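You operate a simulated robot arm through the tools that you are given. There is no shell and no other tool.

You run a simulated two-armed robot. Do the job below in one go: nothing can be reset, and whatever is moved stays where it is left.

## Task
Run a 12 cm sealant bead along the middle of panel three's lap seam and brush it smooth.
Fine: tube back in the black stand; lime brush, back in the amber stand. A coat counts when it lies all over at full strength: go over it till it gets no stronger. What is to be rubbed or washed off counts as gone when no trace of it is left.

Only the result counts: the job must be done as asked and must still hold three seconds after the hand-in. Knocking over, shifting, dropping, spilling or breaking anything else fails it.

## Robot
Two 7-joint arms with fingered hands on one trunk that stands fixed in place. Base frame: the origin is at the foot of the trunk, x ahead of it, y to its left, z up; the work surface is at about z = 800. Lengths are in mm, angles in rad, forces in N, time in s.
The left shoulder is at [50, 214, 869], the right one opposite. With the tool pointing down near the work surface each hand reaches from about 400 to 900 mm from the base axis, measured 20 degrees to its own side. Payload 3 kg a hand.
The tool frame of a hand sits at the grasp point between the pads (the TCP): z along the fingers, y along the line on which they close. The tips reach 26 mm beyond it. The gripper opens to 132 mm. The gripper's body begins 73 mm behind the TCP. The gripper is a hand of 3 fingers: y runs from the thumb to the fingers, the wrist lies at [0, 0, -229] in the tool frame, and closing takes about 1.5 s.
Orientation is told as [roll, pitch, yaw] about the base's x, y, z axes, in that order, counted from this pose: with the fingers straight down and closing along the base's y, the tool's x points along the base's -x, its y along +y and its z along -z.

## Interface
- The arms move only by the tool apply_moves. It takes "left_steps", "right_steps" or both (then of equal length, played together; a hand with none holds still); each is a list of rows, each a list of 7 numbers: the turn, a rotation vector about the tool's x, y, z in units of 120 degrees (1.0 is 120 degrees), then the shift along the tool's x, y, z in units of 250 mm (1.0 is 250 mm), then the gripper command, from -1 (shut) to 1 (fully open), values between in proportion. In form: [[rx, ry, rz, dx, dy, dz, gripper], ...]. A call has 1 to 20 rows; each row is the pose to reach, as a shift and turn from the pose commanded when the call began, along the tool's axes at that moment. A call with a number of a shift or a turn outside -1 to 1 is refused whole. Each row takes 0.2 s and may step no farther than 50 mm and 0.15 rad from the row before; otherwise, or with a gripper value out of range, the whole call is refused. Where a pose cannot be reached the arm comes as near as it can. A force on the tool above 40 N (or 10 N above the force at the start of the call, whichever is more), or a blocked arm, ends the call early, and 0.2 s more pass. The fingers move at their own pace (about 72 mm/s each) and stop on an object; they squeeze with about 29 N. The grip force told is the motor's: it shows also when the fingers shut on nothing. Time passes only in rows, and 0.2 s behind the last, so rows that repeat a pose let the fingers close. It gives the time, the measured TCP pose, the force on the tool (base axes), the opening and the grip force at its end, in the units of the frame above (readings bear some noise), with the torque about the TCP (base axes, N m) and any sound that the robot's microphone picked up.
- Cameras (640 x 400 px; columns grow to the right, rows downward): "scene" is now at [29.2, -3.6, 1528.2]; the picture's right is [-0.10, -0.99, 0.00], its down [-0.53, 0.05, -0.85] and it looks along [0.84, -0.09, -0.53] (base axes); focal length 331 px, centre (320, 200). "left" rides on the left gripper at [-62, 3, -92] in its tool frame; the picture's right is [-0.05, -1.00, 0.00], its down [0.83, -0.04, -0.56] and it looks along [0.55, -0.03, 0.83] (tool axes); focal length 230 px, centre (320, 200). "right" rides on the right gripper at [62, 3, -92] in its tool frame; the picture's right is [-0.05, 1.00, 0.00], its down [-0.83, -0.04, -0.56] and it looks along [-0.55, -0.03, 0.83] (tool axes); focal length 230 px, centre (320, 200). There is no depth. A picture from a camera that has moved, and an enlarged one, comes with that camera's place and axes in the base frame and with its lens. The place of the scene camera against the robot may be out by one fixed shift of up to 18 mm in any direction.
- get_image(camera): a new picture of that camera. No time passes.
- grasp_type(shape, hand): the hand has 3 fingers and takes this shape, open, in about a second: jaw (thumb against the fingers, like two jaws); tri (thumb and two fingers); tip (a fingertip pinch); poke (one finger out to press); point (the index stretched); flat (the hand flat); cup (the hand cupped); fist (a fist). The gripper value then closes the fingers along that shape, each until it touches; the sizes above hold for jaw. It gives what a move gives, with no picture.
- head_to(pan, tilt): turns the head with the scene camera to pan (to the left, within 1.501 rad either way) and tilt (down, from -0.506 to 1.204), counted from straight ahead of the robot. It gives what a move gives.
- close_up(camera, box): a new picture of the part [left, top, right, bottom] of that camera's present view, enlarged. No time passes.
- hand_in(): hands the job in; it is judged then, once.

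Nothing tells you positions but the pictures and the camera data. Unless the task says otherwise, let go and move clear before handing in.

The tools are called after ">>>" by a JSON object that holds its "name" and its "arguments". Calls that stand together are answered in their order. apply_moves: Moves the arms, as the interface text tells. Its arguments: {"type":"object","properties":{"left_steps":{"type":"array","items":{"type":"array","items":{"type":"number"}}},"right_steps":{"type":"array","items":{"type":"array","items":{"type":"number"}}}},"required":[]} The other tools are called the same way: grasp_type (shape, hand) gives the hand a shape; head_to (pan, tilt) turns the head that bears the scene camera; get_image (camera) takes a picture; close_up (camera, box) takes an enlarged picture of a part of a camera's view; hand_in () hands the job in.

At the start:

```text
t: 0.0
left_tool_pos: [417.7, 126.0, 1220.0]
left_orientation: [0.0, -0.001, -0.061]
left_force: [-0.6, 0.6, 0.0]
left_wrist_torque: [-0.01, 0.0, 0.03]
left_grip_width: 131.8
left_gripper_force: 0.1
left_shape: jaw
right_tool_pos: [454.5, -277.9, 1185.8]
right_orientation: [0.002, 0.001, -0.061]
right_force: [-1.1, 0.2, 0.5]
right_wrist_torque: [0.02, 0.02, 0.01]
right_grip_width: 131.9
right_gripper_force: 0.1
right_shape: jaw
head pan, tilt: [-0.101, 0.557]
```

scene: 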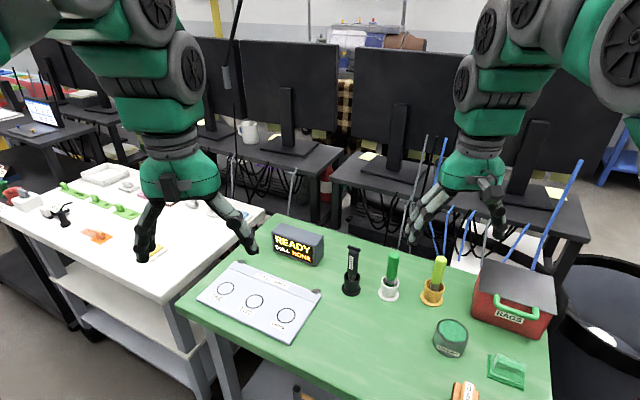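
right: 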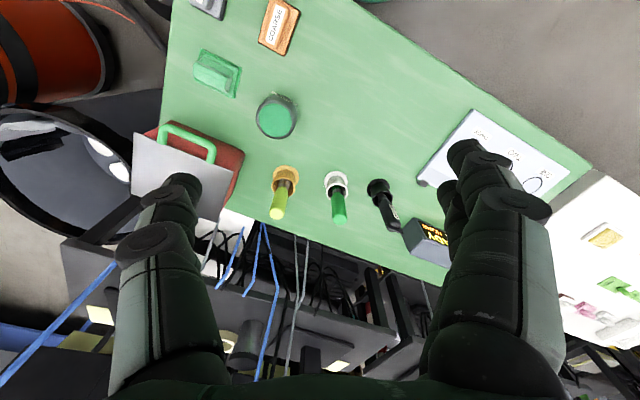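
left: 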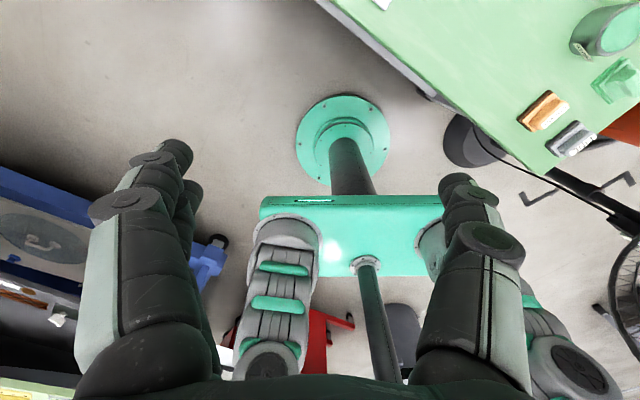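

I see a green table with a panel board, a display, a black stand (tube), white stand (green brush), an amber stand (lime brush), a rag box and other things. First I'll look closer at the panel and the stands.

>>> {"name": "close_up", "arguments": {"camera": "scene", "box": [180, 220, 340, 350]}}

>>> {"name": "close_up", "arguments": {"camera": "scene", "box": [330, 230, 470, 320]}}

>>> {"name": "close_up", "arguments": {"camera": "scene", "box": [400, 250, 580, 400]}}

>>> {"name": "close_up", "arguments": {"camera": "scene", "box": [0, 150, 280, 300]}}

>>> {"name": "close_up", "arguments": {"camera": "right", "box": [400, 80, 620, 280]}}

```text
3.08 times, centred on (260, 285) of scene
camera zoom: at [29.2, -3.6, 1528.2], right [-0.1, -0.99, 0.0], down [-0.53, 0.05, -0.85], along [0.84, -0.09, -0.53], focal length 1018 px, centre (505, -62)
```

zoom: 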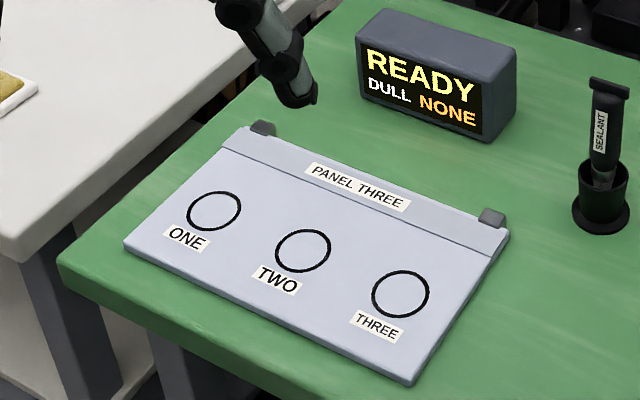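

```text
4.44 times, centred on (400, 275) of scene
camera zoom: at [29.2, -3.6, 1528.2], right [-0.1, -0.99, 0.0], down [-0.53, 0.05, -0.85], along [0.84, -0.09, -0.53], focal length 1471 px, centre (-36, -133)
```

zoom: 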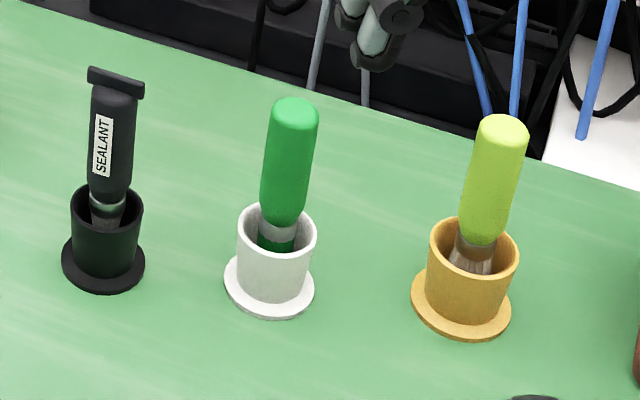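

```text
2.67 times, centred on (490, 325) of scene
camera zoom: at [29.2, -3.6, 1528.2], right [-0.1, -0.99, 0.0], down [-0.53, 0.05, -0.85], along [0.84, -0.09, -0.53], focal length 883 px, centre (-133, -133)
```

zoom: 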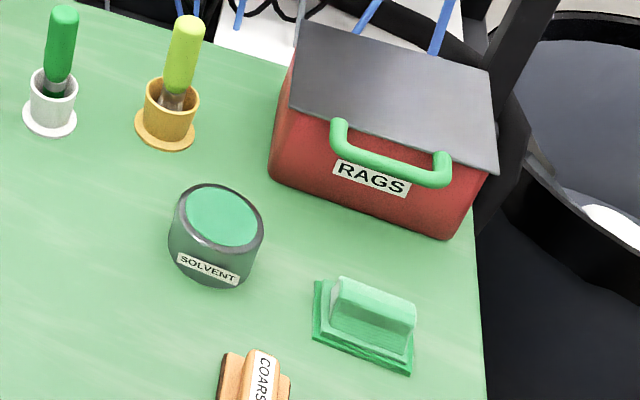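

```text
2.29 times, centred on (140, 225) of scene
camera zoom: at [29.2, -3.6, 1528.2], right [-0.1, -0.99, 0.0], down [-0.53, 0.05, -0.85], along [0.84, -0.09, -0.53], focal length 757 px, centre (731, 143)
```

zoom: 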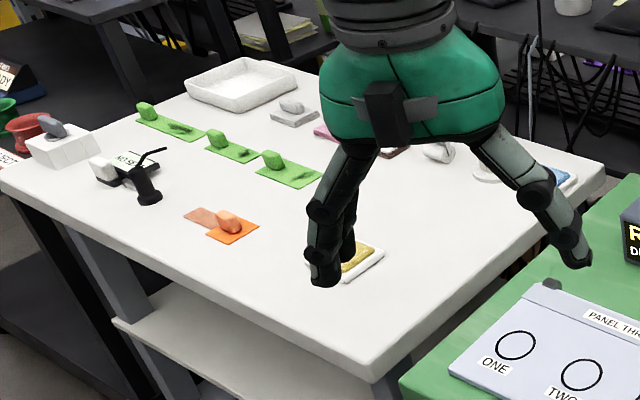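

```text
2.00 times, centred on (510, 180) of right
camera zoom: at [394.1, -270.5, 1277.9], right [0.11, 0.99, 0.0], down [0.83, -0.09, 0.56], along [0.55, -0.06, -0.83], focal length 460 px, centre (-60, 240)
```

zoom: 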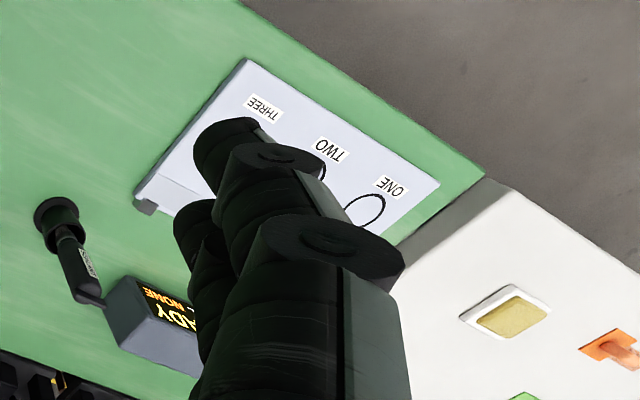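

The panel lies at about (705, 104), its lap seam running from about (805, 200) to (642, -52). The black stand is near (694, -163) and the amber one near (639, -382). I'll turn the right hand's camera toward the panel and stands for a more exact look.

>>> {"name": "apply_moves", "arguments": {"right_steps": [[0, 0, -0.047, -0.05, 0.018, 0.018, 1], [0, 0, -0.094, -0.1, 0.036, 0.036, 1], [0, 0, -0.141, -0.15, 0.054, 0.054, 1], [0, 0, -0.188, -0.2, 0.072, 0.072, 1], [0, 0, -0.235, -0.25, 0.09, 0.09, 1], [0, 0, -0.282, -0.3, 0.108, 0.108, 1], [0, 0, -0.329, -0.35, 0.126, 0.126, 1], [0, 0, -0.376, -0.41, 0.145, 0.144, 1]]}}

>>> {"name": "get_image", "arguments": {"camera": "right"}}

>>> {"name": "get_image", "arguments": {"camera": "scene"}}

```text
t: 1.8
left_tool_pos: [418.0, 125.5, 1219.7]
left_orientation: [0.001, 0.0, -0.063]
left_force: [0.4, -0.4, 0.0]
left_wrist_torque: [0.03, 0.02, 0.0]
left_grip_width: 131.8
left_gripper_force: 0.1
left_shape: jaw
right_tool_pos: [560.1, -248.2, 1150.6]
right_orientation: [-0.001, 0.001, 0.728]
right_force: [-0.1, 0.0, 0.3]
right_wrist_torque: [-0.03, 0.0, 0.01]
right_grip_width: 132.1
right_gripper_force: 0.0
right_shape: jaw
head pan, tilt: [-0.101, 0.557]
```

```text
taken
camera right: at [513.1, -286.0, 1241.7], right [-0.62, 0.78, 0.0], down [0.65, 0.52, 0.55], along [0.43, 0.35, -0.83], focal length 230 px, centre (320, 200)
```

right: 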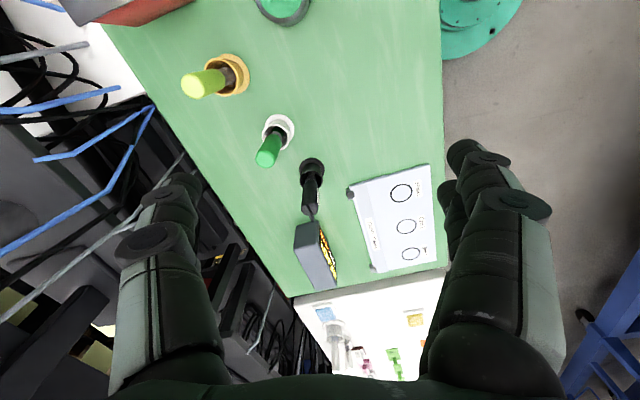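

```text
taken
```

scene: 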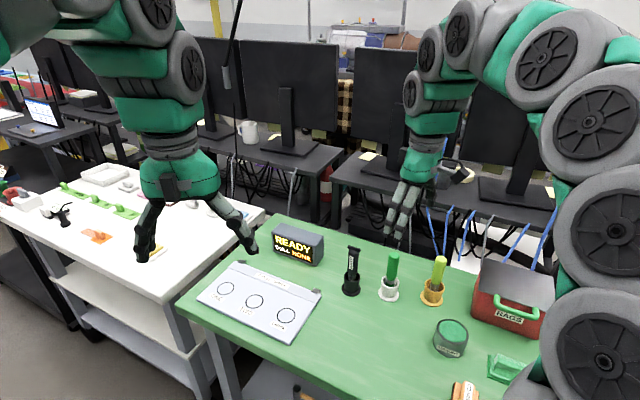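

>>> {"name": "close_up", "arguments": {"camera": "right", "box": [280, 150, 450, 280]}}

>>> {"name": "close_up", "arguments": {"camera": "right", "box": [170, 30, 340, 220]}}

```text
3.08 times, centred on (365, 215) of right
camera zoom: at [513.1, -286.0, 1241.7], right [-0.62, 0.78, 0.0], down [0.65, 0.52, 0.55], along [0.43, 0.35, -0.83], focal length 708 px, centre (182, 154)
```

zoom: 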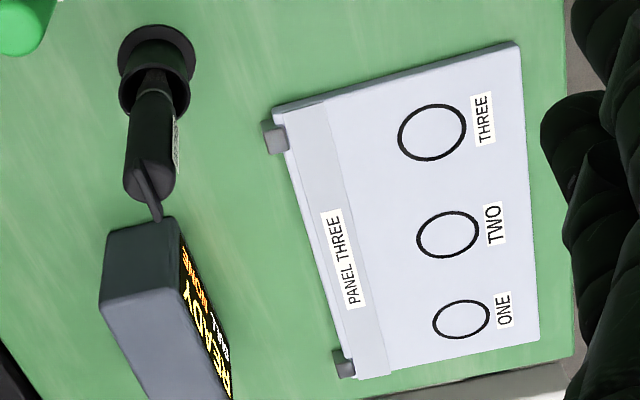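

```text
2.11 times, centred on (255, 125) of right
camera zoom: at [513.1, -286.0, 1241.7], right [-0.62, 0.78, 0.0], down [0.65, 0.52, 0.55], along [0.43, 0.35, -0.83], focal length 484 px, centre (457, 358)
```

zoom: 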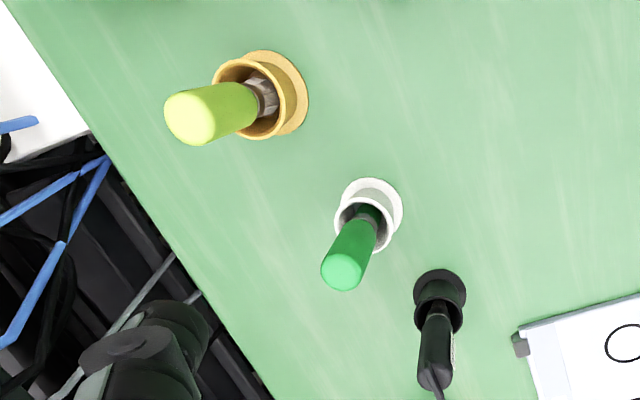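

The seam middle is near (724, 70) at about 56° yaw, and the tube axis near (685, -168). I'll move the right hand back to the right as an observer, to clear the way for the left arm to take the tube.

>>> {"name": "apply_moves", "arguments": {"right_steps": [[0, 0, -0.037, 0.067, -0.076, 0.06, 1], [0, 0, -0.073, 0.134, -0.152, 0.12, 1], [0, 0, -0.11, 0.2, -0.227, 0.18, 1], [0, 0, -0.147, 0.27, -0.303, 0.24, 1], [0, 0, -0.183, 0.337, -0.379, 0.3, 1], [0, 0, -0.22, 0.404, -0.4545, 0.36, 1]]}}

>>> {"name": "get_image", "arguments": {"camera": "right"}}

>>> {"name": "close_up", "arguments": {"camera": "right", "box": [220, 100, 430, 300]}}

```text
t: 3.2
left_tool_pos: [418.5, 126.6, 1220.6]
left_orientation: [0.001, -0.001, -0.06]
left_force: [-0.9, -0.3, -0.1]
left_wrist_torque: [0.03, -0.04, 0.03]
left_grip_width: 131.7
left_gripper_force: 0.2
left_shape: jaw
right_tool_pos: [557.1, -401.1, 1059.8]
right_orientation: [0.0, -0.002, 1.187]
right_force: [0.0, 0.0, -0.3]
right_wrist_torque: [0.01, 0.02, 0.01]
right_grip_width: 132.0
right_gripper_force: 0.1
right_shape: jaw
head pan, tilt: [-0.101, 0.557]
```

```text
taken
camera right: at [533.1, -454.7, 1151.6], right [-0.91, 0.42, 0.0], down [0.35, 0.75, 0.56], along [0.23, 0.5, -0.83], focal length 230 px, centre (320, 200)
```

right: 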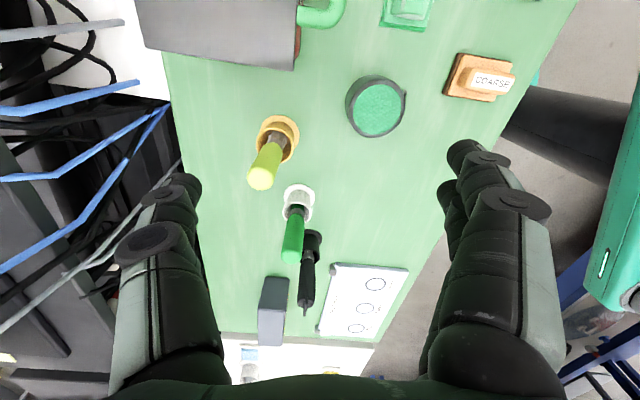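

```text
2.00 times, centred on (325, 200) of right
camera zoom: at [533.1, -454.7, 1151.6], right [-0.91, 0.42, 0.0], down [0.35, 0.75, 0.56], along [0.23, 0.5, -0.83], focal length 460 px, centre (310, 200)
```

zoom: 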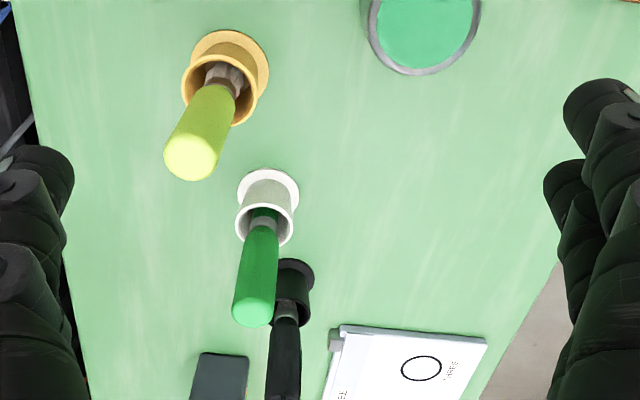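

From here the tube and stands show clearly. Now I'll bring the left hand over toward the tube in two moves, with yaw about -38° so the fingers close along the tube's crimp bar.

>>> {"name": "apply_moves", "arguments": {"left_steps": [[0, 0, 0.036, -0.071, -0.069, 0.025, 1], [0, 0, 0.072, -0.142, -0.138, 0.05, 1], [0, 0, 0.108, -0.213, -0.207, 0.075, 1], [0, 0, 0.144, -0.284, -0.276, 0.1, 0.8], [0, 0, 0.18, -0.355, -0.345, 0.125, 0.6], [0, 0, 0.216, -0.426, -0.414, 0.15, 0.4], [0, 0, 0.252, -0.497, -0.483, 0.175, 0.2], [0, 0, 0.2875, -0.568, -0.552, 0.2, 0.2]]}}

>>> {"name": "get_image", "arguments": {"camera": "left"}}

>>> {"name": "get_image", "arguments": {"camera": "scene"}}

```text
t: 5.0
left_tool_pos: [551.1, -20.6, 1168.7]
left_orientation: [-0.003, -0.001, -0.665]
left_force: [0.3, -0.5, -0.4]
left_wrist_torque: [-0.02, 0.03, 0.0]
left_grip_width: 79.6
left_gripper_force: 0.2
left_shape: jaw
right_tool_pos: [558.7, -399.9, 1059.6]
right_orientation: [0.001, 0.001, 1.186]
right_force: [0.0, -0.4, -1.2]
right_wrist_torque: [-0.01, 0.01, 0.0]
right_grip_width: 131.9
right_gripper_force: 0.1
right_shape: jaw
head pan, tilt: [-0.101, 0.557]
```

```text
taken
camera left: at [601.5, -56.5, 1260.5], right [-0.58, -0.82, 0.0], down [-0.68, 0.48, 0.56], along [-0.45, 0.32, -0.83], focal length 230 px, centre (320, 200)
```

left: 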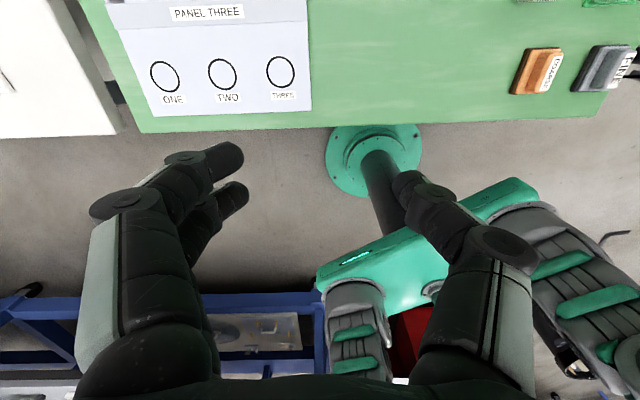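

```text
taken
```

scene: 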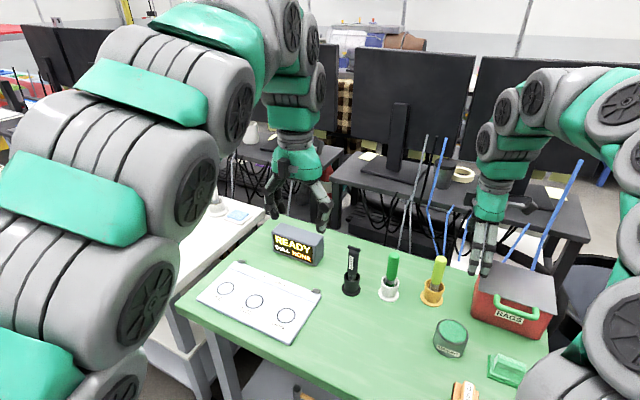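

The left camera works and the panel is in view. I'll move the left hand above the tube, still well above its top.

>>> {"name": "apply_moves", "arguments": {"left_steps": [[0, 0, 0, -0.098, -0.017, 0.044, 0.2], [0, 0, 0, -0.195, -0.033, 0.089, 0.2], [0, 0, 0, -0.293, -0.05, 0.133, 0.2], [0, 0, 0, -0.39, -0.066, 0.178, 0.2], [0, 0, 0, -0.488, -0.083, 0.222, 0.2], [0, 0, 0, -0.586, -0.1, 0.266, 0.2], [0, 0, 0, -0.683, -0.116, 0.31, 0.2], [0, 0, 0, -0.781, -0.133, 0.355, 0.2]]}}

>>> {"name": "get_image", "arguments": {"camera": "left"}}

>>> {"name": "get_image", "arguments": {"camera": "right"}}

>>> {"name": "get_image", "arguments": {"camera": "scene"}}

```text
t: 6.8
left_tool_pos: [661.9, -160.8, 1054.9]
left_orientation: [-0.002, -0.003, -0.665]
left_force: [0.1, -0.7, 0.4]
left_wrist_torque: [-0.01, 0.0, 0.02]
left_grip_width: 79.6
left_gripper_force: 0.1
left_shape: jaw
left hand out of reach, approached as far as the arm can: row 7, 8
right_tool_pos: [559.1, -400.5, 1059.3]
right_orientation: [-0.002, 0.0, 1.187]
right_force: [-0.4, -0.1, 0.9]
right_wrist_torque: [-0.07, 0.0, -0.02]
right_grip_width: 131.6
right_gripper_force: 0.1
right_shape: jaw
head pan, tilt: [-0.101, 0.557]
```

```text
taken
camera left: at [711.7, -196.3, 1148.3], right [-0.57, -0.82, 0.0], down [-0.68, 0.48, 0.55], along [-0.45, 0.32, -0.83], focal length 230 px, centre (320, 200)
```

left: 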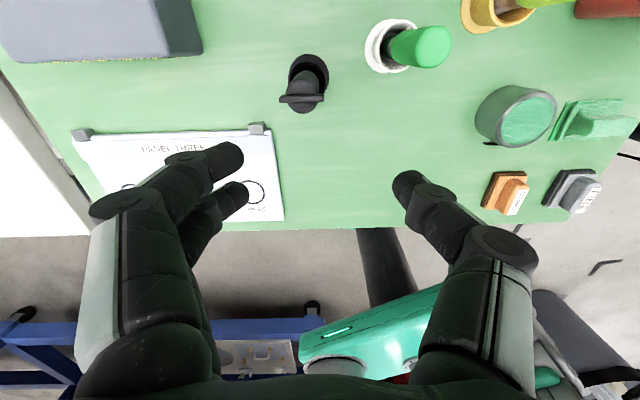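

```text
taken
camera right: at [533.3, -454.2, 1151.7], right [-0.91, 0.42, 0.0], down [0.35, 0.75, 0.56], along [0.23, 0.5, -0.83], focal length 230 px, centre (320, 200)
```

right: 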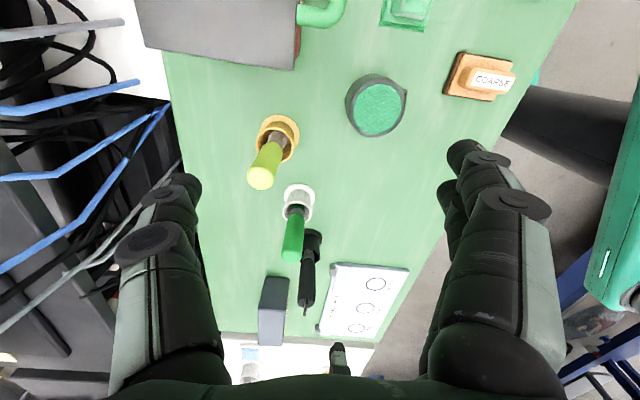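

```text
taken
```

scene: 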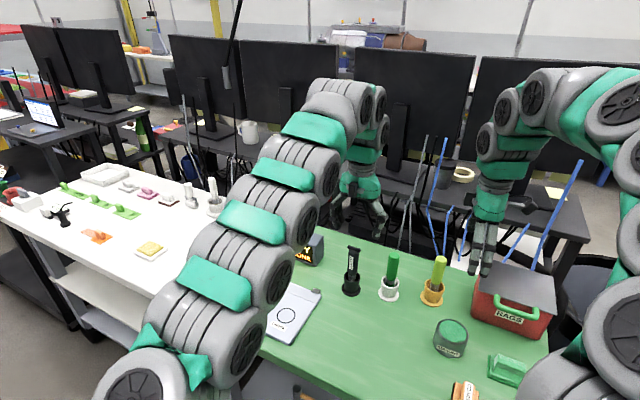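

The left arm runs out of reach at that height but should manage lower down. I'll look closely through the left camera to fix the tube's place.

>>> {"name": "close_up", "arguments": {"camera": "left", "box": [230, 20, 390, 130]}}

>>> {"name": "close_up", "arguments": {"camera": "left", "box": [60, 100, 300, 230]}}

```text
3.64 times, centred on (310, 75) of left
camera zoom: at [711.7, -196.3, 1148.3], right [-0.57, -0.82, 0.0], down [-0.68, 0.48, 0.55], along [-0.45, 0.32, -0.83], focal length 837 px, centre (356, 654)
```

zoom: 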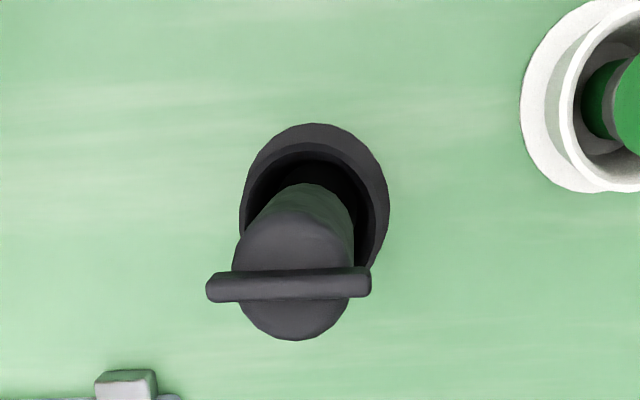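

```text
2.67 times, centred on (180, 165) of left
camera zoom: at [711.7, -196.3, 1148.3], right [-0.57, -0.82, 0.0], down [-0.68, 0.48, 0.55], along [-0.45, 0.32, -0.83], focal length 614 px, centre (693, 293)
```

zoom: 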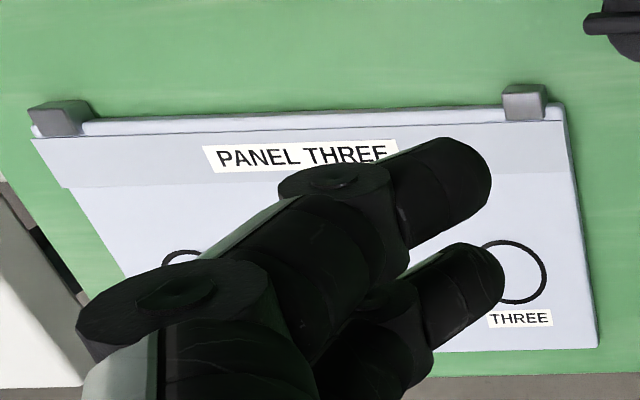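

Triangulating both hand cameras, the tube's axis is at about (693, -166), its top at z≈949 and the cup rim at z≈842. I'll back the left hand inward and down, then slide it outward onto the tube.

>>> {"name": "apply_moves", "arguments": {"left_steps": [[0, 0, 0, 0.06, 0, 0.02, 0.2], [0, 0, 0, 0.12, 0, 0.08, 0.2], [0, 0, 0, 0.18, 0, 0.16, 0.2], [0, 0, 0, 0.24, 0, 0.24, 0.2], [0, 0, 0, 0.24, 0, 0.32, 0.2], [0, 0, 0, 0.24, 0, 0.4, 0.2]]}}

>>> {"name": "close_up", "arguments": {"camera": "left", "box": [180, 0, 500, 200]}}

```text
t: 8.2
left_tool_pos: [614.2, -123.4, 955.3]
left_orientation: [0.0, 0.003, -0.662]
left_force: [-0.4, 0.3, -1.2]
left_wrist_torque: [-0.03, 0.02, 0.04]
left_grip_width: 79.6
left_gripper_force: 0.1
left_shape: jaw
right_tool_pos: [559.3, -399.3, 1059.4]
right_orientation: [-0.002, 0.0, 1.185]
right_force: [-0.4, -1.0, 0.3]
right_wrist_torque: [-0.01, 0.0, 0.03]
right_grip_width: 131.7
right_gripper_force: 0.0
right_shape: jaw
head pan, tilt: [-0.101, 0.557]
```

```text
2.00 times, centred on (340, 100) of left
camera zoom: at [664.0, -159.5, 1047.6], right [-0.57, -0.82, 0.0], down [-0.68, 0.48, 0.56], along [-0.46, 0.32, -0.83], focal length 460 px, centre (280, 400)
```

zoom: 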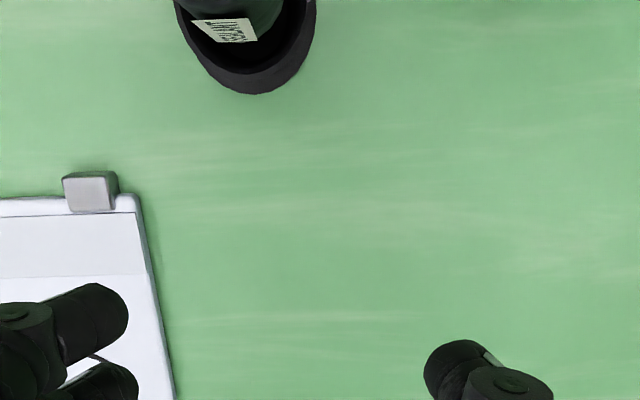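

The commanded pose follows the reached one. Now down to grasp height, aligned sideways, still short of the tube, then a check.

>>> {"name": "apply_moves", "arguments": {"left_steps": [[0, 0, 0, -0.03, 0.022, 0.067, 0.2], [0, 0, 0, -0.06, 0.044, 0.134, 0.2], [0, 0, 0, -0.08, 0.066, 0.2, 0.2], [0, 0, 0, -0.08, 0.066, 0.2, 0.2]]}}

>>> {"name": "get_image", "arguments": {"camera": "right"}}

>>> {"name": "close_up", "arguments": {"camera": "scene", "box": [270, 180, 430, 320]}}

>>> {"name": "close_up", "arguments": {"camera": "left", "box": [160, 0, 480, 200]}}

```text
t: 9.2
left_tool_pos: [639.3, -123.8, 904.0]
left_orientation: [0.0, -0.001, -0.666]
left_force: [-0.1, 0.1, -0.1]
left_wrist_torque: [0.0, -0.02, 0.0]
left_grip_width: 79.5
left_gripper_force: 0.1
left_shape: jaw
right_tool_pos: [559.1, -399.7, 1059.1]
right_orientation: [-0.001, 0.0, 1.187]
right_force: [0.0, 0.0, -1.0]
right_wrist_torque: [-0.01, 0.0, 0.0]
right_grip_width: 132.1
right_gripper_force: 0.2
right_shape: jaw
head pan, tilt: [-0.101, 0.557]
```

```text
taken
camera right: at [533.3, -454.2, 1151.5], right [-0.91, 0.42, 0.0], down [0.35, 0.75, 0.56], along [0.23, 0.5, -0.83], focal length 230 px, centre (320, 200)
```

right: 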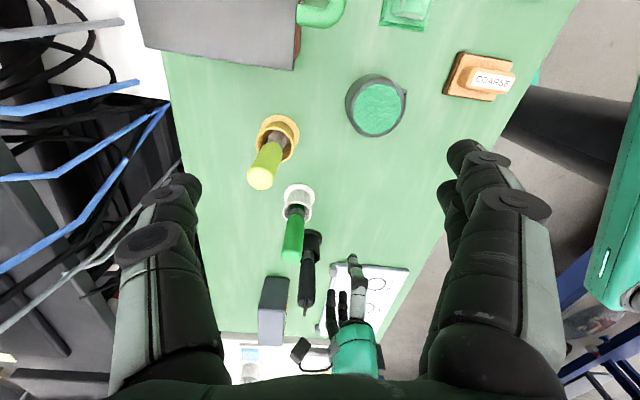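

```text
2.86 times, centred on (350, 250) of scene
camera zoom: at [29.1, -3.6, 1528.2], right [-0.1, -0.99, 0.0], down [-0.53, 0.05, -0.85], along [0.84, -0.09, -0.53], focal length 946 px, centre (234, 57)
```

zoom: 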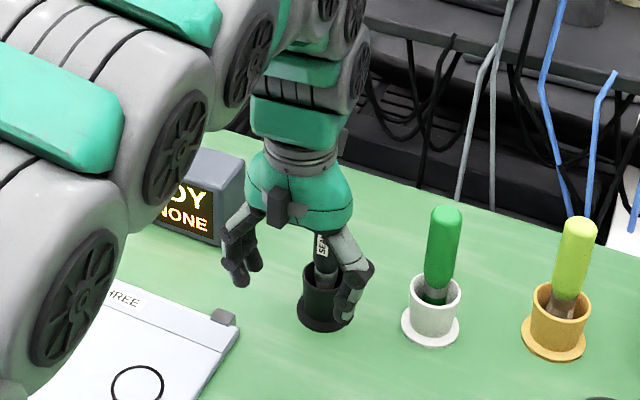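

```text
2.00 times, centred on (320, 100) of left
camera zoom: at [689.4, -159.4, 997.4], right [-0.57, -0.82, 0.0], down [-0.68, 0.48, 0.55], along [-0.45, 0.32, -0.83], focal length 460 px, centre (320, 400)
```

zoom: 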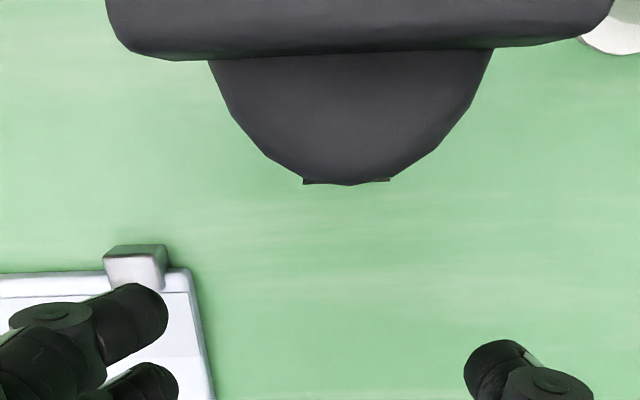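

The tube is centred between the fingers sideways (within about 1 mm) and lies about 68 mm ahead. I'll slide onto it.

>>> {"name": "apply_moves", "arguments": {"left_steps": [[0, 0, 0, -0.055, 0, 0, 0.2], [0, 0, 0, -0.11, 0, 0, 0.2], [0, 0, 0, -0.165, 0, 0, 0.2], [0, 0, 0, -0.22, 0, 0, 0.2], [0, 0, 0, -0.27, 0, 0, 0.2], [0, 0, 0, -0.27, 0, 0, 0.2]]}}

>>> {"name": "get_image", "arguments": {"camera": "left"}}

>>> {"name": "close_up", "arguments": {"camera": "scene", "box": [290, 180, 410, 310]}}

>>> {"name": "close_up", "arguments": {"camera": "right", "box": [250, 180, 400, 380]}}

```text
t: 10.6
left_tool_pos: [691.8, -164.7, 905.0]
left_orientation: [0.001, -0.001, -0.663]
left_force: [-0.6, 0.0, -0.3]
left_wrist_torque: [0.03, 0.01, 0.0]
left_grip_width: 79.7
left_gripper_force: 0.1
left_shape: jaw
right_tool_pos: [558.7, -399.6, 1058.7]
right_orientation: [-0.001, -0.001, 1.187]
right_force: [0.1, -0.4, 0.4]
right_wrist_torque: [0.01, 0.01, 0.0]
right_grip_width: 131.6
right_gripper_force: 0.0
right_shape: jaw
head pan, tilt: [-0.101, 0.557]
```

```text
taken
camera left: at [742.3, -200.3, 997.4], right [-0.57, -0.82, 0.0], down [-0.68, 0.48, 0.55], along [-0.45, 0.32, -0.83], focal length 230 px, centre (320, 200)
```

left: 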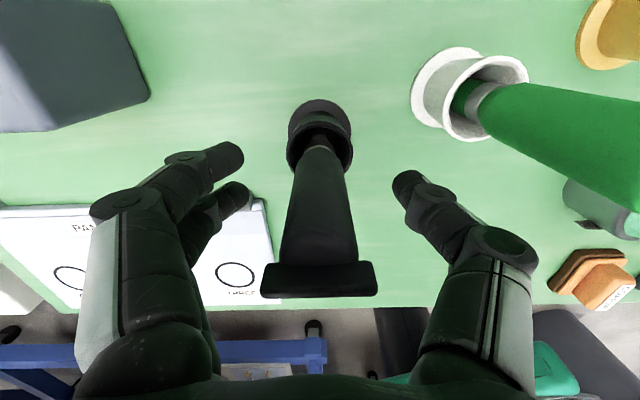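

```text
3.08 times, centred on (350, 245) of scene
camera zoom: at [29.1, -3.6, 1528.2], right [-0.1, -0.99, 0.0], down [-0.53, 0.05, -0.85], along [0.84, -0.09, -0.53], focal length 1018 px, centre (228, 62)
```

zoom: 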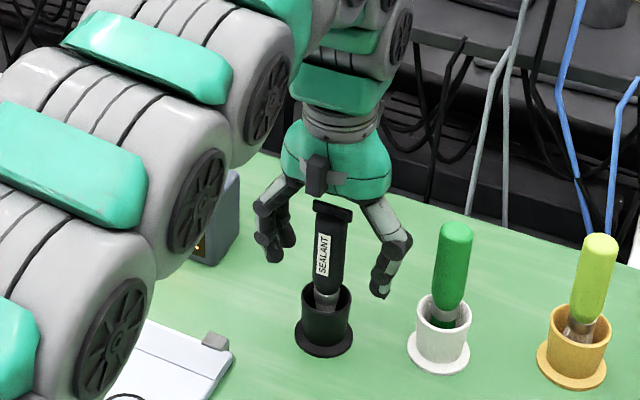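

```text
2.00 times, centred on (325, 280) of right
camera zoom: at [533.3, -454.3, 1151.5], right [-0.91, 0.42, 0.0], down [0.35, 0.75, 0.56], along [0.23, 0.5, -0.83], focal length 460 px, centre (310, 40)
```

zoom: 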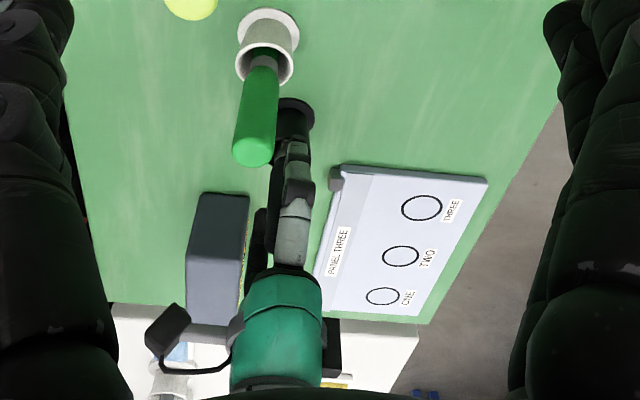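

The tube stands between the fingers, centred on the grasp point. I'll close the left hand on it.

>>> {"name": "apply_moves", "arguments": {"left_steps": [[0, 0, 0, 0, 0, 0, 0], [0, 0, 0, 0, 0, 0, -0.3], [0, 0, 0, 0, 0, 0, -0.5], [0, 0, 0, 0, 0, 0, -0.7], [0, 0, 0, 0, 0, 0, -1], [0, 0, 0, 0, 0, 0, -1], [0, 0, 0, 0, 0, 0, -1], [0, 0, 0, 0, 0, 0, -1]]}}

>>> {"name": "get_image", "arguments": {"camera": "left"}}

>>> {"name": "close_up", "arguments": {"camera": "scene", "box": [290, 180, 410, 310]}}

```text
t: 12.4
left_tool_pos: [690.8, -165.5, 904.4]
left_orientation: [0.0, -0.001, -0.664]
left_force: [-0.2, 0.3, -0.3]
left_wrist_torque: [0.0, -0.01, 0.02]
left_grip_width: 17.9
left_gripper_force: 29.1
left_shape: jaw
right_tool_pos: [559.3, -399.2, 1059.4]
right_orientation: [0.0, 0.0, 1.186]
right_force: [-0.6, 0.7, 0.0]
right_wrist_torque: [-0.01, 0.0, 0.02]
right_grip_width: 131.8
right_gripper_force: 0.0
right_shape: jaw
head pan, tilt: [-0.101, 0.557]
```

```text
taken
camera left: at [742.1, -200.2, 997.1], right [-0.57, -0.82, 0.0], down [-0.68, 0.48, 0.56], along [-0.45, 0.32, -0.83], focal length 230 px, centre (320, 200)
```

left: 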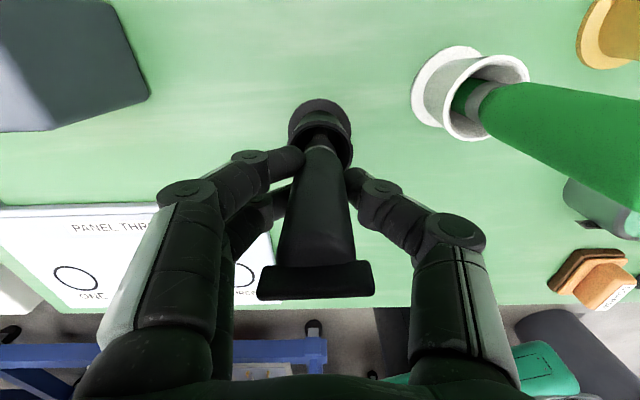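

```text
3.08 times, centred on (350, 245) of scene
camera zoom: at [29.2, -3.6, 1528.2], right [-0.1, -0.99, 0.0], down [-0.53, 0.05, -0.85], along [0.84, -0.09, -0.53], focal length 1018 px, centre (228, 62)
```

zoom: 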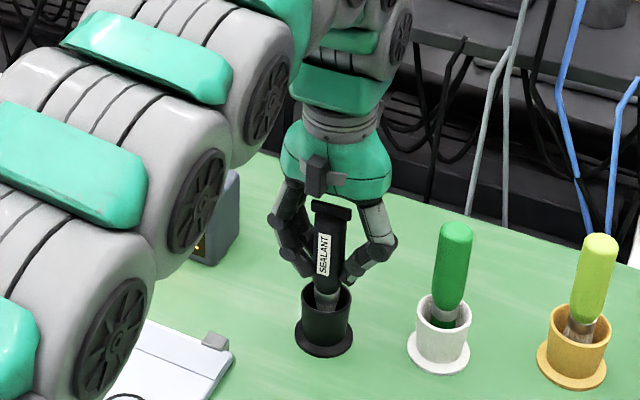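

The grip stopped on the tube at about 18 mm with 29 N. I'll lift it straight up by 60 mm and check.

>>> {"name": "apply_moves", "arguments": {"left_steps": [[0, 0, 0, 0, 0, -0.03, -1], [0, 0, 0, 0, 0, -0.06, -1], [0, 0, 0, 0, 0, -0.1, -1], [0, 0, 0, 0, 0, -0.14, -1], [0, 0, 0, 0, 0, -0.18, -1], [0, 0, 0, 0, 0, -0.22, -1], [0, 0, 0, 0, 0, -0.25, -1]]}}

>>> {"name": "get_image", "arguments": {"camera": "left"}}

>>> {"name": "close_up", "arguments": {"camera": "scene", "box": [290, 160, 410, 310]}}

>>> {"name": "close_up", "arguments": {"camera": "right", "box": [250, 180, 400, 380]}}

```text
t: 14.0
left_tool_pos: [691.6, -165.4, 968.0]
left_orientation: [-0.001, 0.0, -0.663]
left_force: [-1.0, 0.2, -1.6]
left_wrist_torque: [-0.02, 0.02, 0.01]
left_grip_width: 18.1
left_gripper_force: 28.4
left_shape: jaw
right_tool_pos: [559.0, -399.7, 1059.0]
right_orientation: [-0.001, 0.003, 1.187]
right_force: [-0.5, 0.3, 0.0]
right_wrist_torque: [0.03, 0.01, -0.02]
right_grip_width: 132.2
right_gripper_force: 0.1
right_shape: jaw
head pan, tilt: [-0.101, 0.557]
```

```text
taken
camera left: at [742.2, -199.9, 1060.2], right [-0.57, -0.82, 0.0], down [-0.68, 0.48, 0.56], along [-0.45, 0.32, -0.83], focal length 230 px, centre (320, 200)
```

left: 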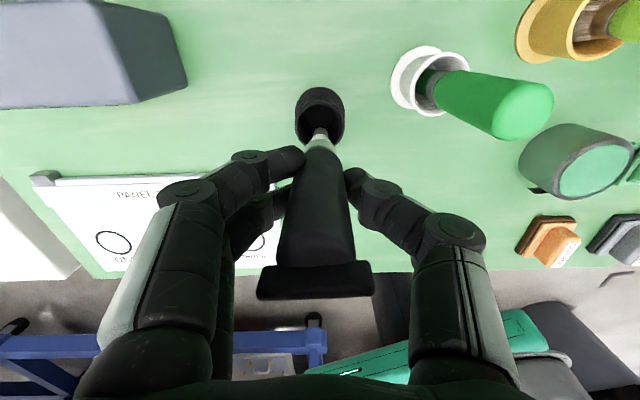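

```text
2.67 times, centred on (350, 235) of scene
camera zoom: at [29.2, -3.6, 1528.2], right [-0.1, -0.99, 0.0], down [-0.53, 0.05, -0.85], along [0.84, -0.09, -0.53], focal length 883 px, centre (240, 107)
```

zoom: 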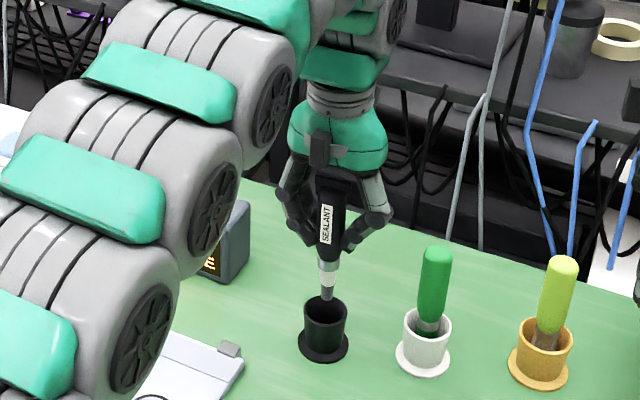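

```text
2.00 times, centred on (325, 280) of right
camera zoom: at [533.3, -454.2, 1151.5], right [-0.91, 0.42, 0.0], down [0.35, 0.75, 0.56], along [0.23, 0.5, -0.83], focal length 460 px, centre (310, 40)
```

zoom: 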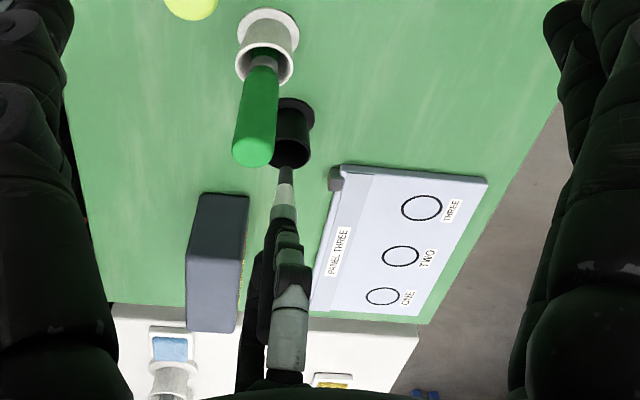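

The tube is out, its nozzle tip about 106 mm below the grasp point and clear of the rim. I'll lift a bit more and carry it over the panel's seam.

>>> {"name": "apply_moves", "arguments": {"left_steps": [[0, 0, 0, 0, 0, -0.03, -1], [0, 0, 0, 0, 0, -0.05, -1], [0, 0, 0, 0.03, 0.05, -0.05, -1], [0, 0, 0, 0.08, 0.13, -0.05, -1], [0, 0, 0, 0.14, 0.23, -0.05, -1], [0, 0, 0, 0.2, 0.34, -0.05, -1], [0, 0, 0, 0.26, 0.45, -0.05, -1], [0, 0, 0, 0.32, 0.55, -0.05, -1], [0, 0, 0, 0.38, 0.65, -0.05, -1], [0, 0, 0, 0.43, 0.74, -0.05, -1], [0, 0, 0, 0.46, 0.79, -0.05, -1], [0, 0, 0, 0.478, 0.821, -0.05, -1], [0, 0, 0, 0.478, 0.821, -0.05, -1]]}}

>>> {"name": "get_image", "arguments": {"camera": "left"}}

>>> {"name": "get_image", "arguments": {"camera": "scene"}}

>>> {"name": "get_image", "arguments": {"camera": "right"}}

```text
t: 16.8
left_tool_pos: [725.3, 70.1, 979.4]
left_orientation: [0.0, 0.0, -0.667]
left_force: [-0.1, -0.5, -0.2]
left_wrist_torque: [-0.03, 0.01, -0.04]
left_grip_width: 17.9
left_gripper_force: 29.2
left_shape: jaw
right_tool_pos: [559.5, -399.7, 1059.2]
right_orientation: [0.0, 0.0, 1.186]
right_force: [-0.3, 1.2, -0.9]
right_wrist_torque: [-0.01, 0.03, 0.0]
right_grip_width: 131.7
right_gripper_force: 0.0
right_shape: jaw
head pan, tilt: [-0.101, 0.557]
```

```text
taken
camera left: at [775.4, 34.7, 1072.5], right [-0.57, -0.82, 0.0], down [-0.68, 0.48, 0.56], along [-0.45, 0.32, -0.83], focal length 230 px, centre (320, 200)
```

left: 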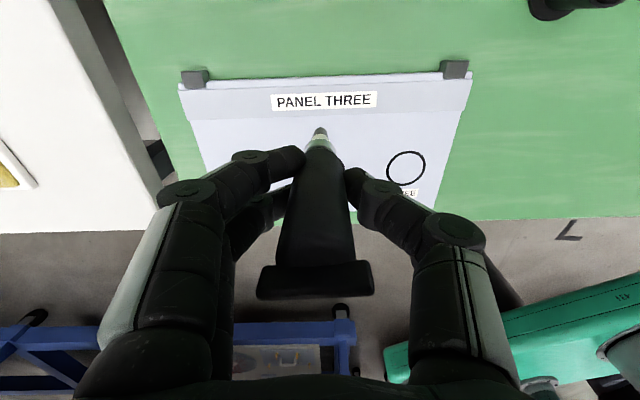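

```text
taken
```

scene: 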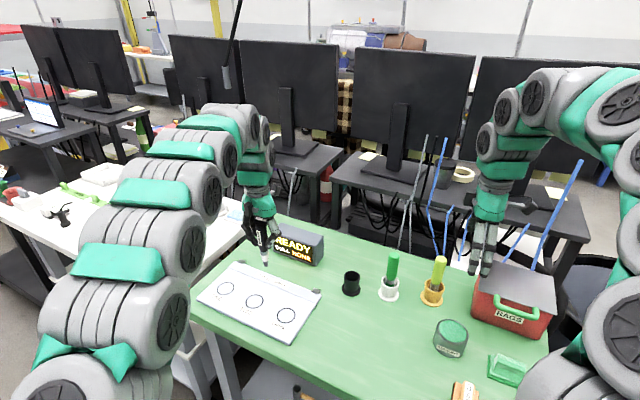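

```text
taken
camera right: at [533.3, -454.3, 1151.5], right [-0.91, 0.42, 0.0], down [0.35, 0.75, 0.56], along [0.23, 0.5, -0.83], focal length 230 px, centre (320, 200)
```

right: 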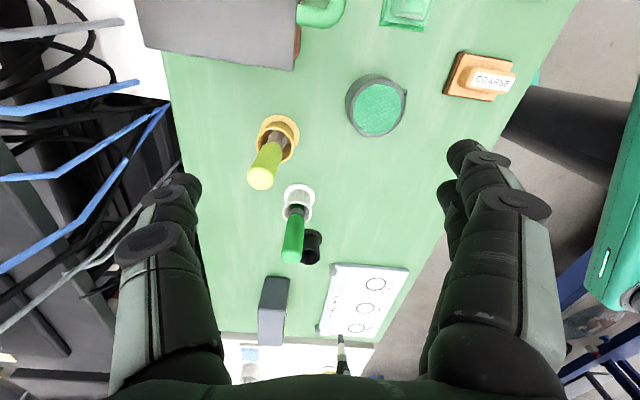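

>>> {"name": "close_up", "arguments": {"camera": "left", "box": [170, 50, 490, 250]}}

>>> {"name": "close_up", "arguments": {"camera": "left", "box": [260, 90, 380, 165]}}

>>> {"name": "close_up", "arguments": {"camera": "scene", "box": [190, 180, 330, 350]}}

```text
2.00 times, centred on (330, 150) of left
camera zoom: at [775.4, 34.7, 1072.5], right [-0.57, -0.82, 0.0], down [-0.68, 0.48, 0.56], along [-0.45, 0.32, -0.83], focal length 460 px, centre (300, 300)
```

zoom: 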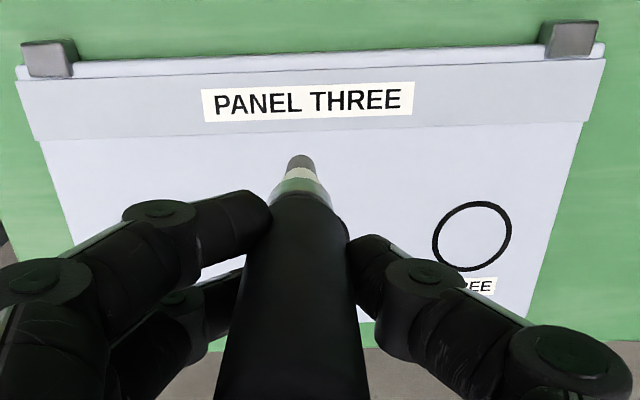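

```text
5.33 times, centred on (320, 128) of left
camera zoom: at [775.4, 34.7, 1072.5], right [-0.57, -0.82, 0.0], down [-0.68, 0.48, 0.56], along [-0.45, 0.32, -0.83], focal length 1227 px, centre (320, 587)
```

zoom: 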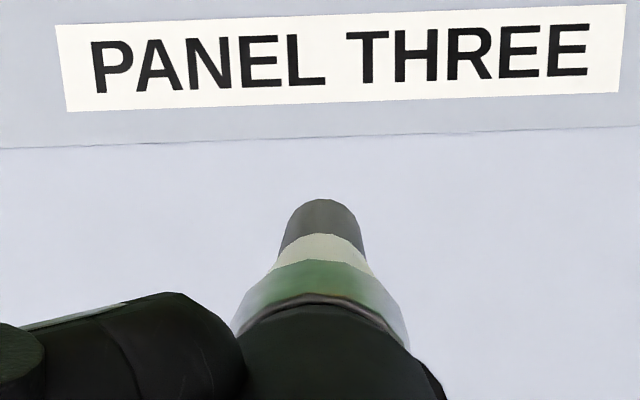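

```text
2.35 times, centred on (260, 265) of scene
camera zoom: at [29.2, -3.6, 1528.2], right [-0.1, -0.99, 0.0], down [-0.53, 0.05, -0.85], along [0.84, -0.09, -0.53], focal length 779 px, centre (461, 47)
```

zoom: 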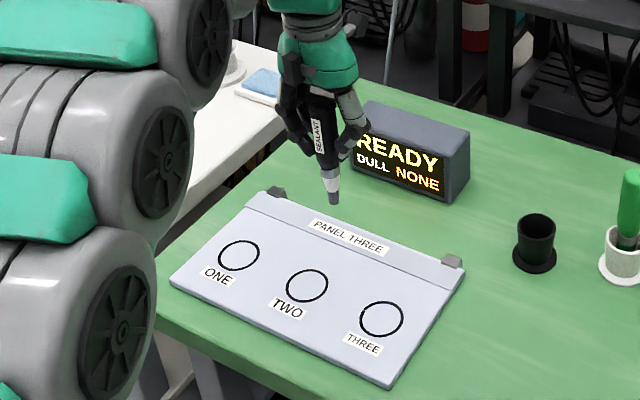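

The nozzle hangs right over the seam's middle; the seam runs from about (639, -58) to (806, 192), so its middle is about (722.5, 66.5). I'll move to the right-hand start of the 12 cm stretch and go down to about 12 mm above the panel.

>>> {"name": "apply_moves", "arguments": {"left_steps": [[0, 0, 0, -0.004, -0.06, 0.03, -1], [0, 0, 0, -0.008, -0.12, 0.06, -1], [0, 0, 0, -0.012, -0.18, 0.1, -1], [0, 0, 0, -0.016, -0.23, 0.14, -1], [0, 0, 0, -0.018, -0.258, 0.184, -1], [0, 0, 0, -0.018, -0.258, 0.184, -1]]}}

>>> {"name": "close_up", "arguments": {"camera": "left", "box": [220, 60, 420, 185]}}

>>> {"name": "close_up", "arguments": {"camera": "scene", "box": [190, 200, 340, 340]}}

>>> {"name": "close_up", "arguments": {"camera": "right", "box": [300, 240, 430, 360]}}

```text
t: 18.2
left_tool_pos: [687.4, 15.2, 934.5]
left_orientation: [0.0, -0.002, -0.662]
left_force: [0.3, 0.2, -1.8]
left_wrist_torque: [-0.02, 0.03, 0.01]
left_grip_width: 17.5
left_gripper_force: 28.5
left_shape: jaw
right_tool_pos: [558.5, -400.1, 1059.7]
right_orientation: [0.001, 0.0, 1.187]
right_force: [-0.1, 0.2, 1.0]
right_wrist_torque: [0.01, 0.0, -0.01]
right_grip_width: 132.0
right_gripper_force: 0.0
right_shape: jaw
head pan, tilt: [-0.101, 0.557]
```

```text
3.20 times, centred on (320, 122) of left
camera zoom: at [738.0, -19.3, 1026.7], right [-0.57, -0.82, 0.0], down [-0.68, 0.48, 0.56], along [-0.46, 0.32, -0.83], focal length 736 px, centre (320, 448)
```

zoom: 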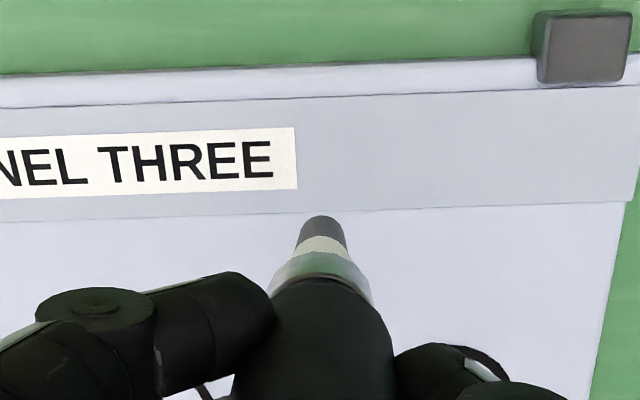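

```text
2.86 times, centred on (265, 270) of scene
camera zoom: at [29.2, -3.6, 1528.2], right [-0.1, -0.99, 0.0], down [-0.53, 0.05, -0.85], along [0.84, -0.09, -0.53], focal length 946 px, centre (477, 0)
```

zoom: 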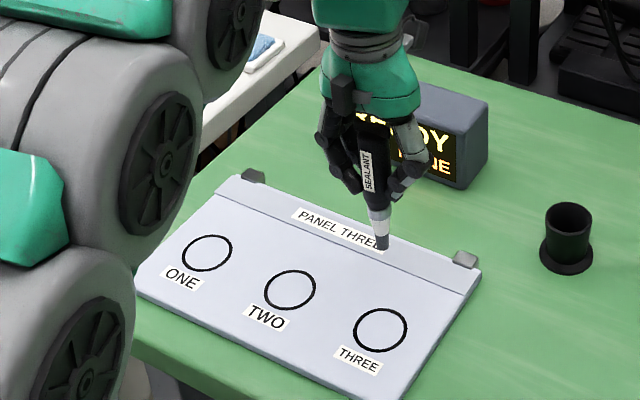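

```text
3.33 times, centred on (365, 300) of right
camera zoom: at [533.3, -454.3, 1151.5], right [-0.91, 0.42, 0.0], down [0.35, 0.75, 0.56], along [0.23, 0.5, -0.83], focal length 767 px, centre (170, -133)
```

zoom: 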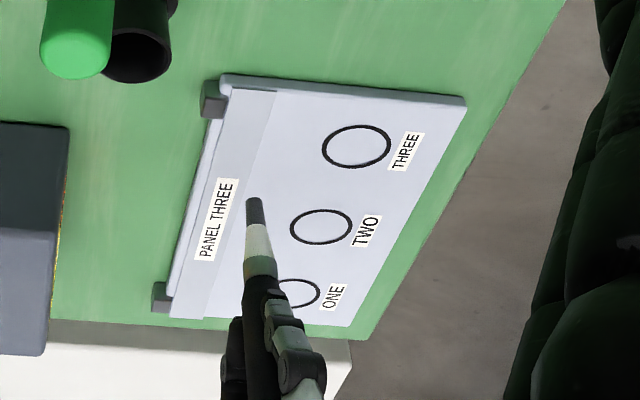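

The nozzle tip is just above the seam at the -60 mm end. I'll go down the last bit in small steps, watching the force.

>>> {"name": "apply_moves", "arguments": {"left_steps": [[0, 0, 0, -0.004, 0.01, 0.01, -1], [0, 0, 0, -0.004, 0.01, 0.02, -1], [0, 0, 0, -0.004, 0.01, 0.03, -1], [0, 0, 0, -0.004, 0.01, 0.036, -1]]}}

>>> {"name": "close_up", "arguments": {"camera": "left", "box": [270, 90, 370, 152]}}

>>> {"name": "close_up", "arguments": {"camera": "scene", "box": [250, 220, 310, 280]}}

```text
t: 19.2
left_tool_pos: [690.5, 16.5, 924.6]
left_orientation: [-0.001, 0.0, -0.666]
left_force: [-0.7, -0.1, -0.9]
left_wrist_torque: [0.01, 0.02, 0.02]
left_grip_width: 17.8
left_gripper_force: 29.1
left_shape: jaw
right_tool_pos: [557.5, -400.5, 1060.1]
right_orientation: [0.001, -0.001, 1.186]
right_force: [0.4, 0.0, 0.3]
right_wrist_torque: [0.01, -0.03, 0.02]
right_grip_width: 131.8
right_gripper_force: 0.0
right_shape: jaw
head pan, tilt: [-0.101, 0.557]
```

```text
6.40 times, centred on (320, 121) of left
camera zoom: at [740.9, -17.9, 1017.5], right [-0.57, -0.82, 0.0], down [-0.68, 0.48, 0.56], along [-0.45, 0.32, -0.83], focal length 1472 px, centre (320, 706)
```

zoom: 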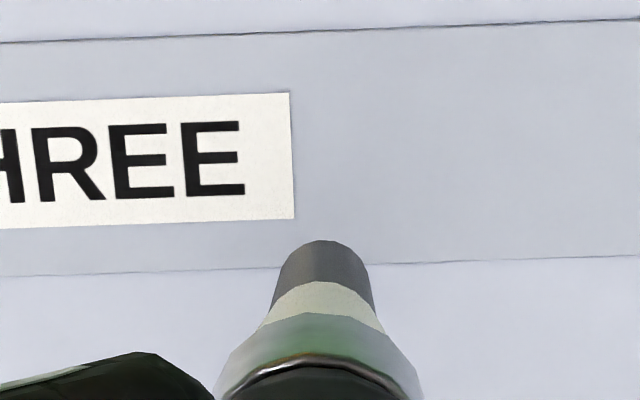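

```text
6.67 times, centred on (280, 250) of scene
camera zoom: at [29.2, -3.6, 1528.2], right [-0.1, -0.99, 0.0], down [-0.53, 0.05, -0.85], along [0.84, -0.09, -0.53], focal length 2207 px, centre (587, -133)
```

zoom: 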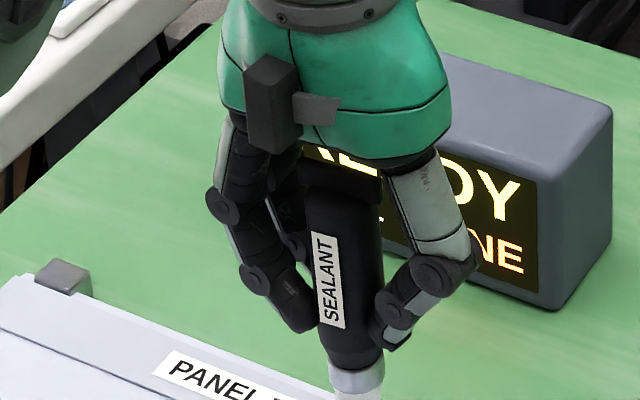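

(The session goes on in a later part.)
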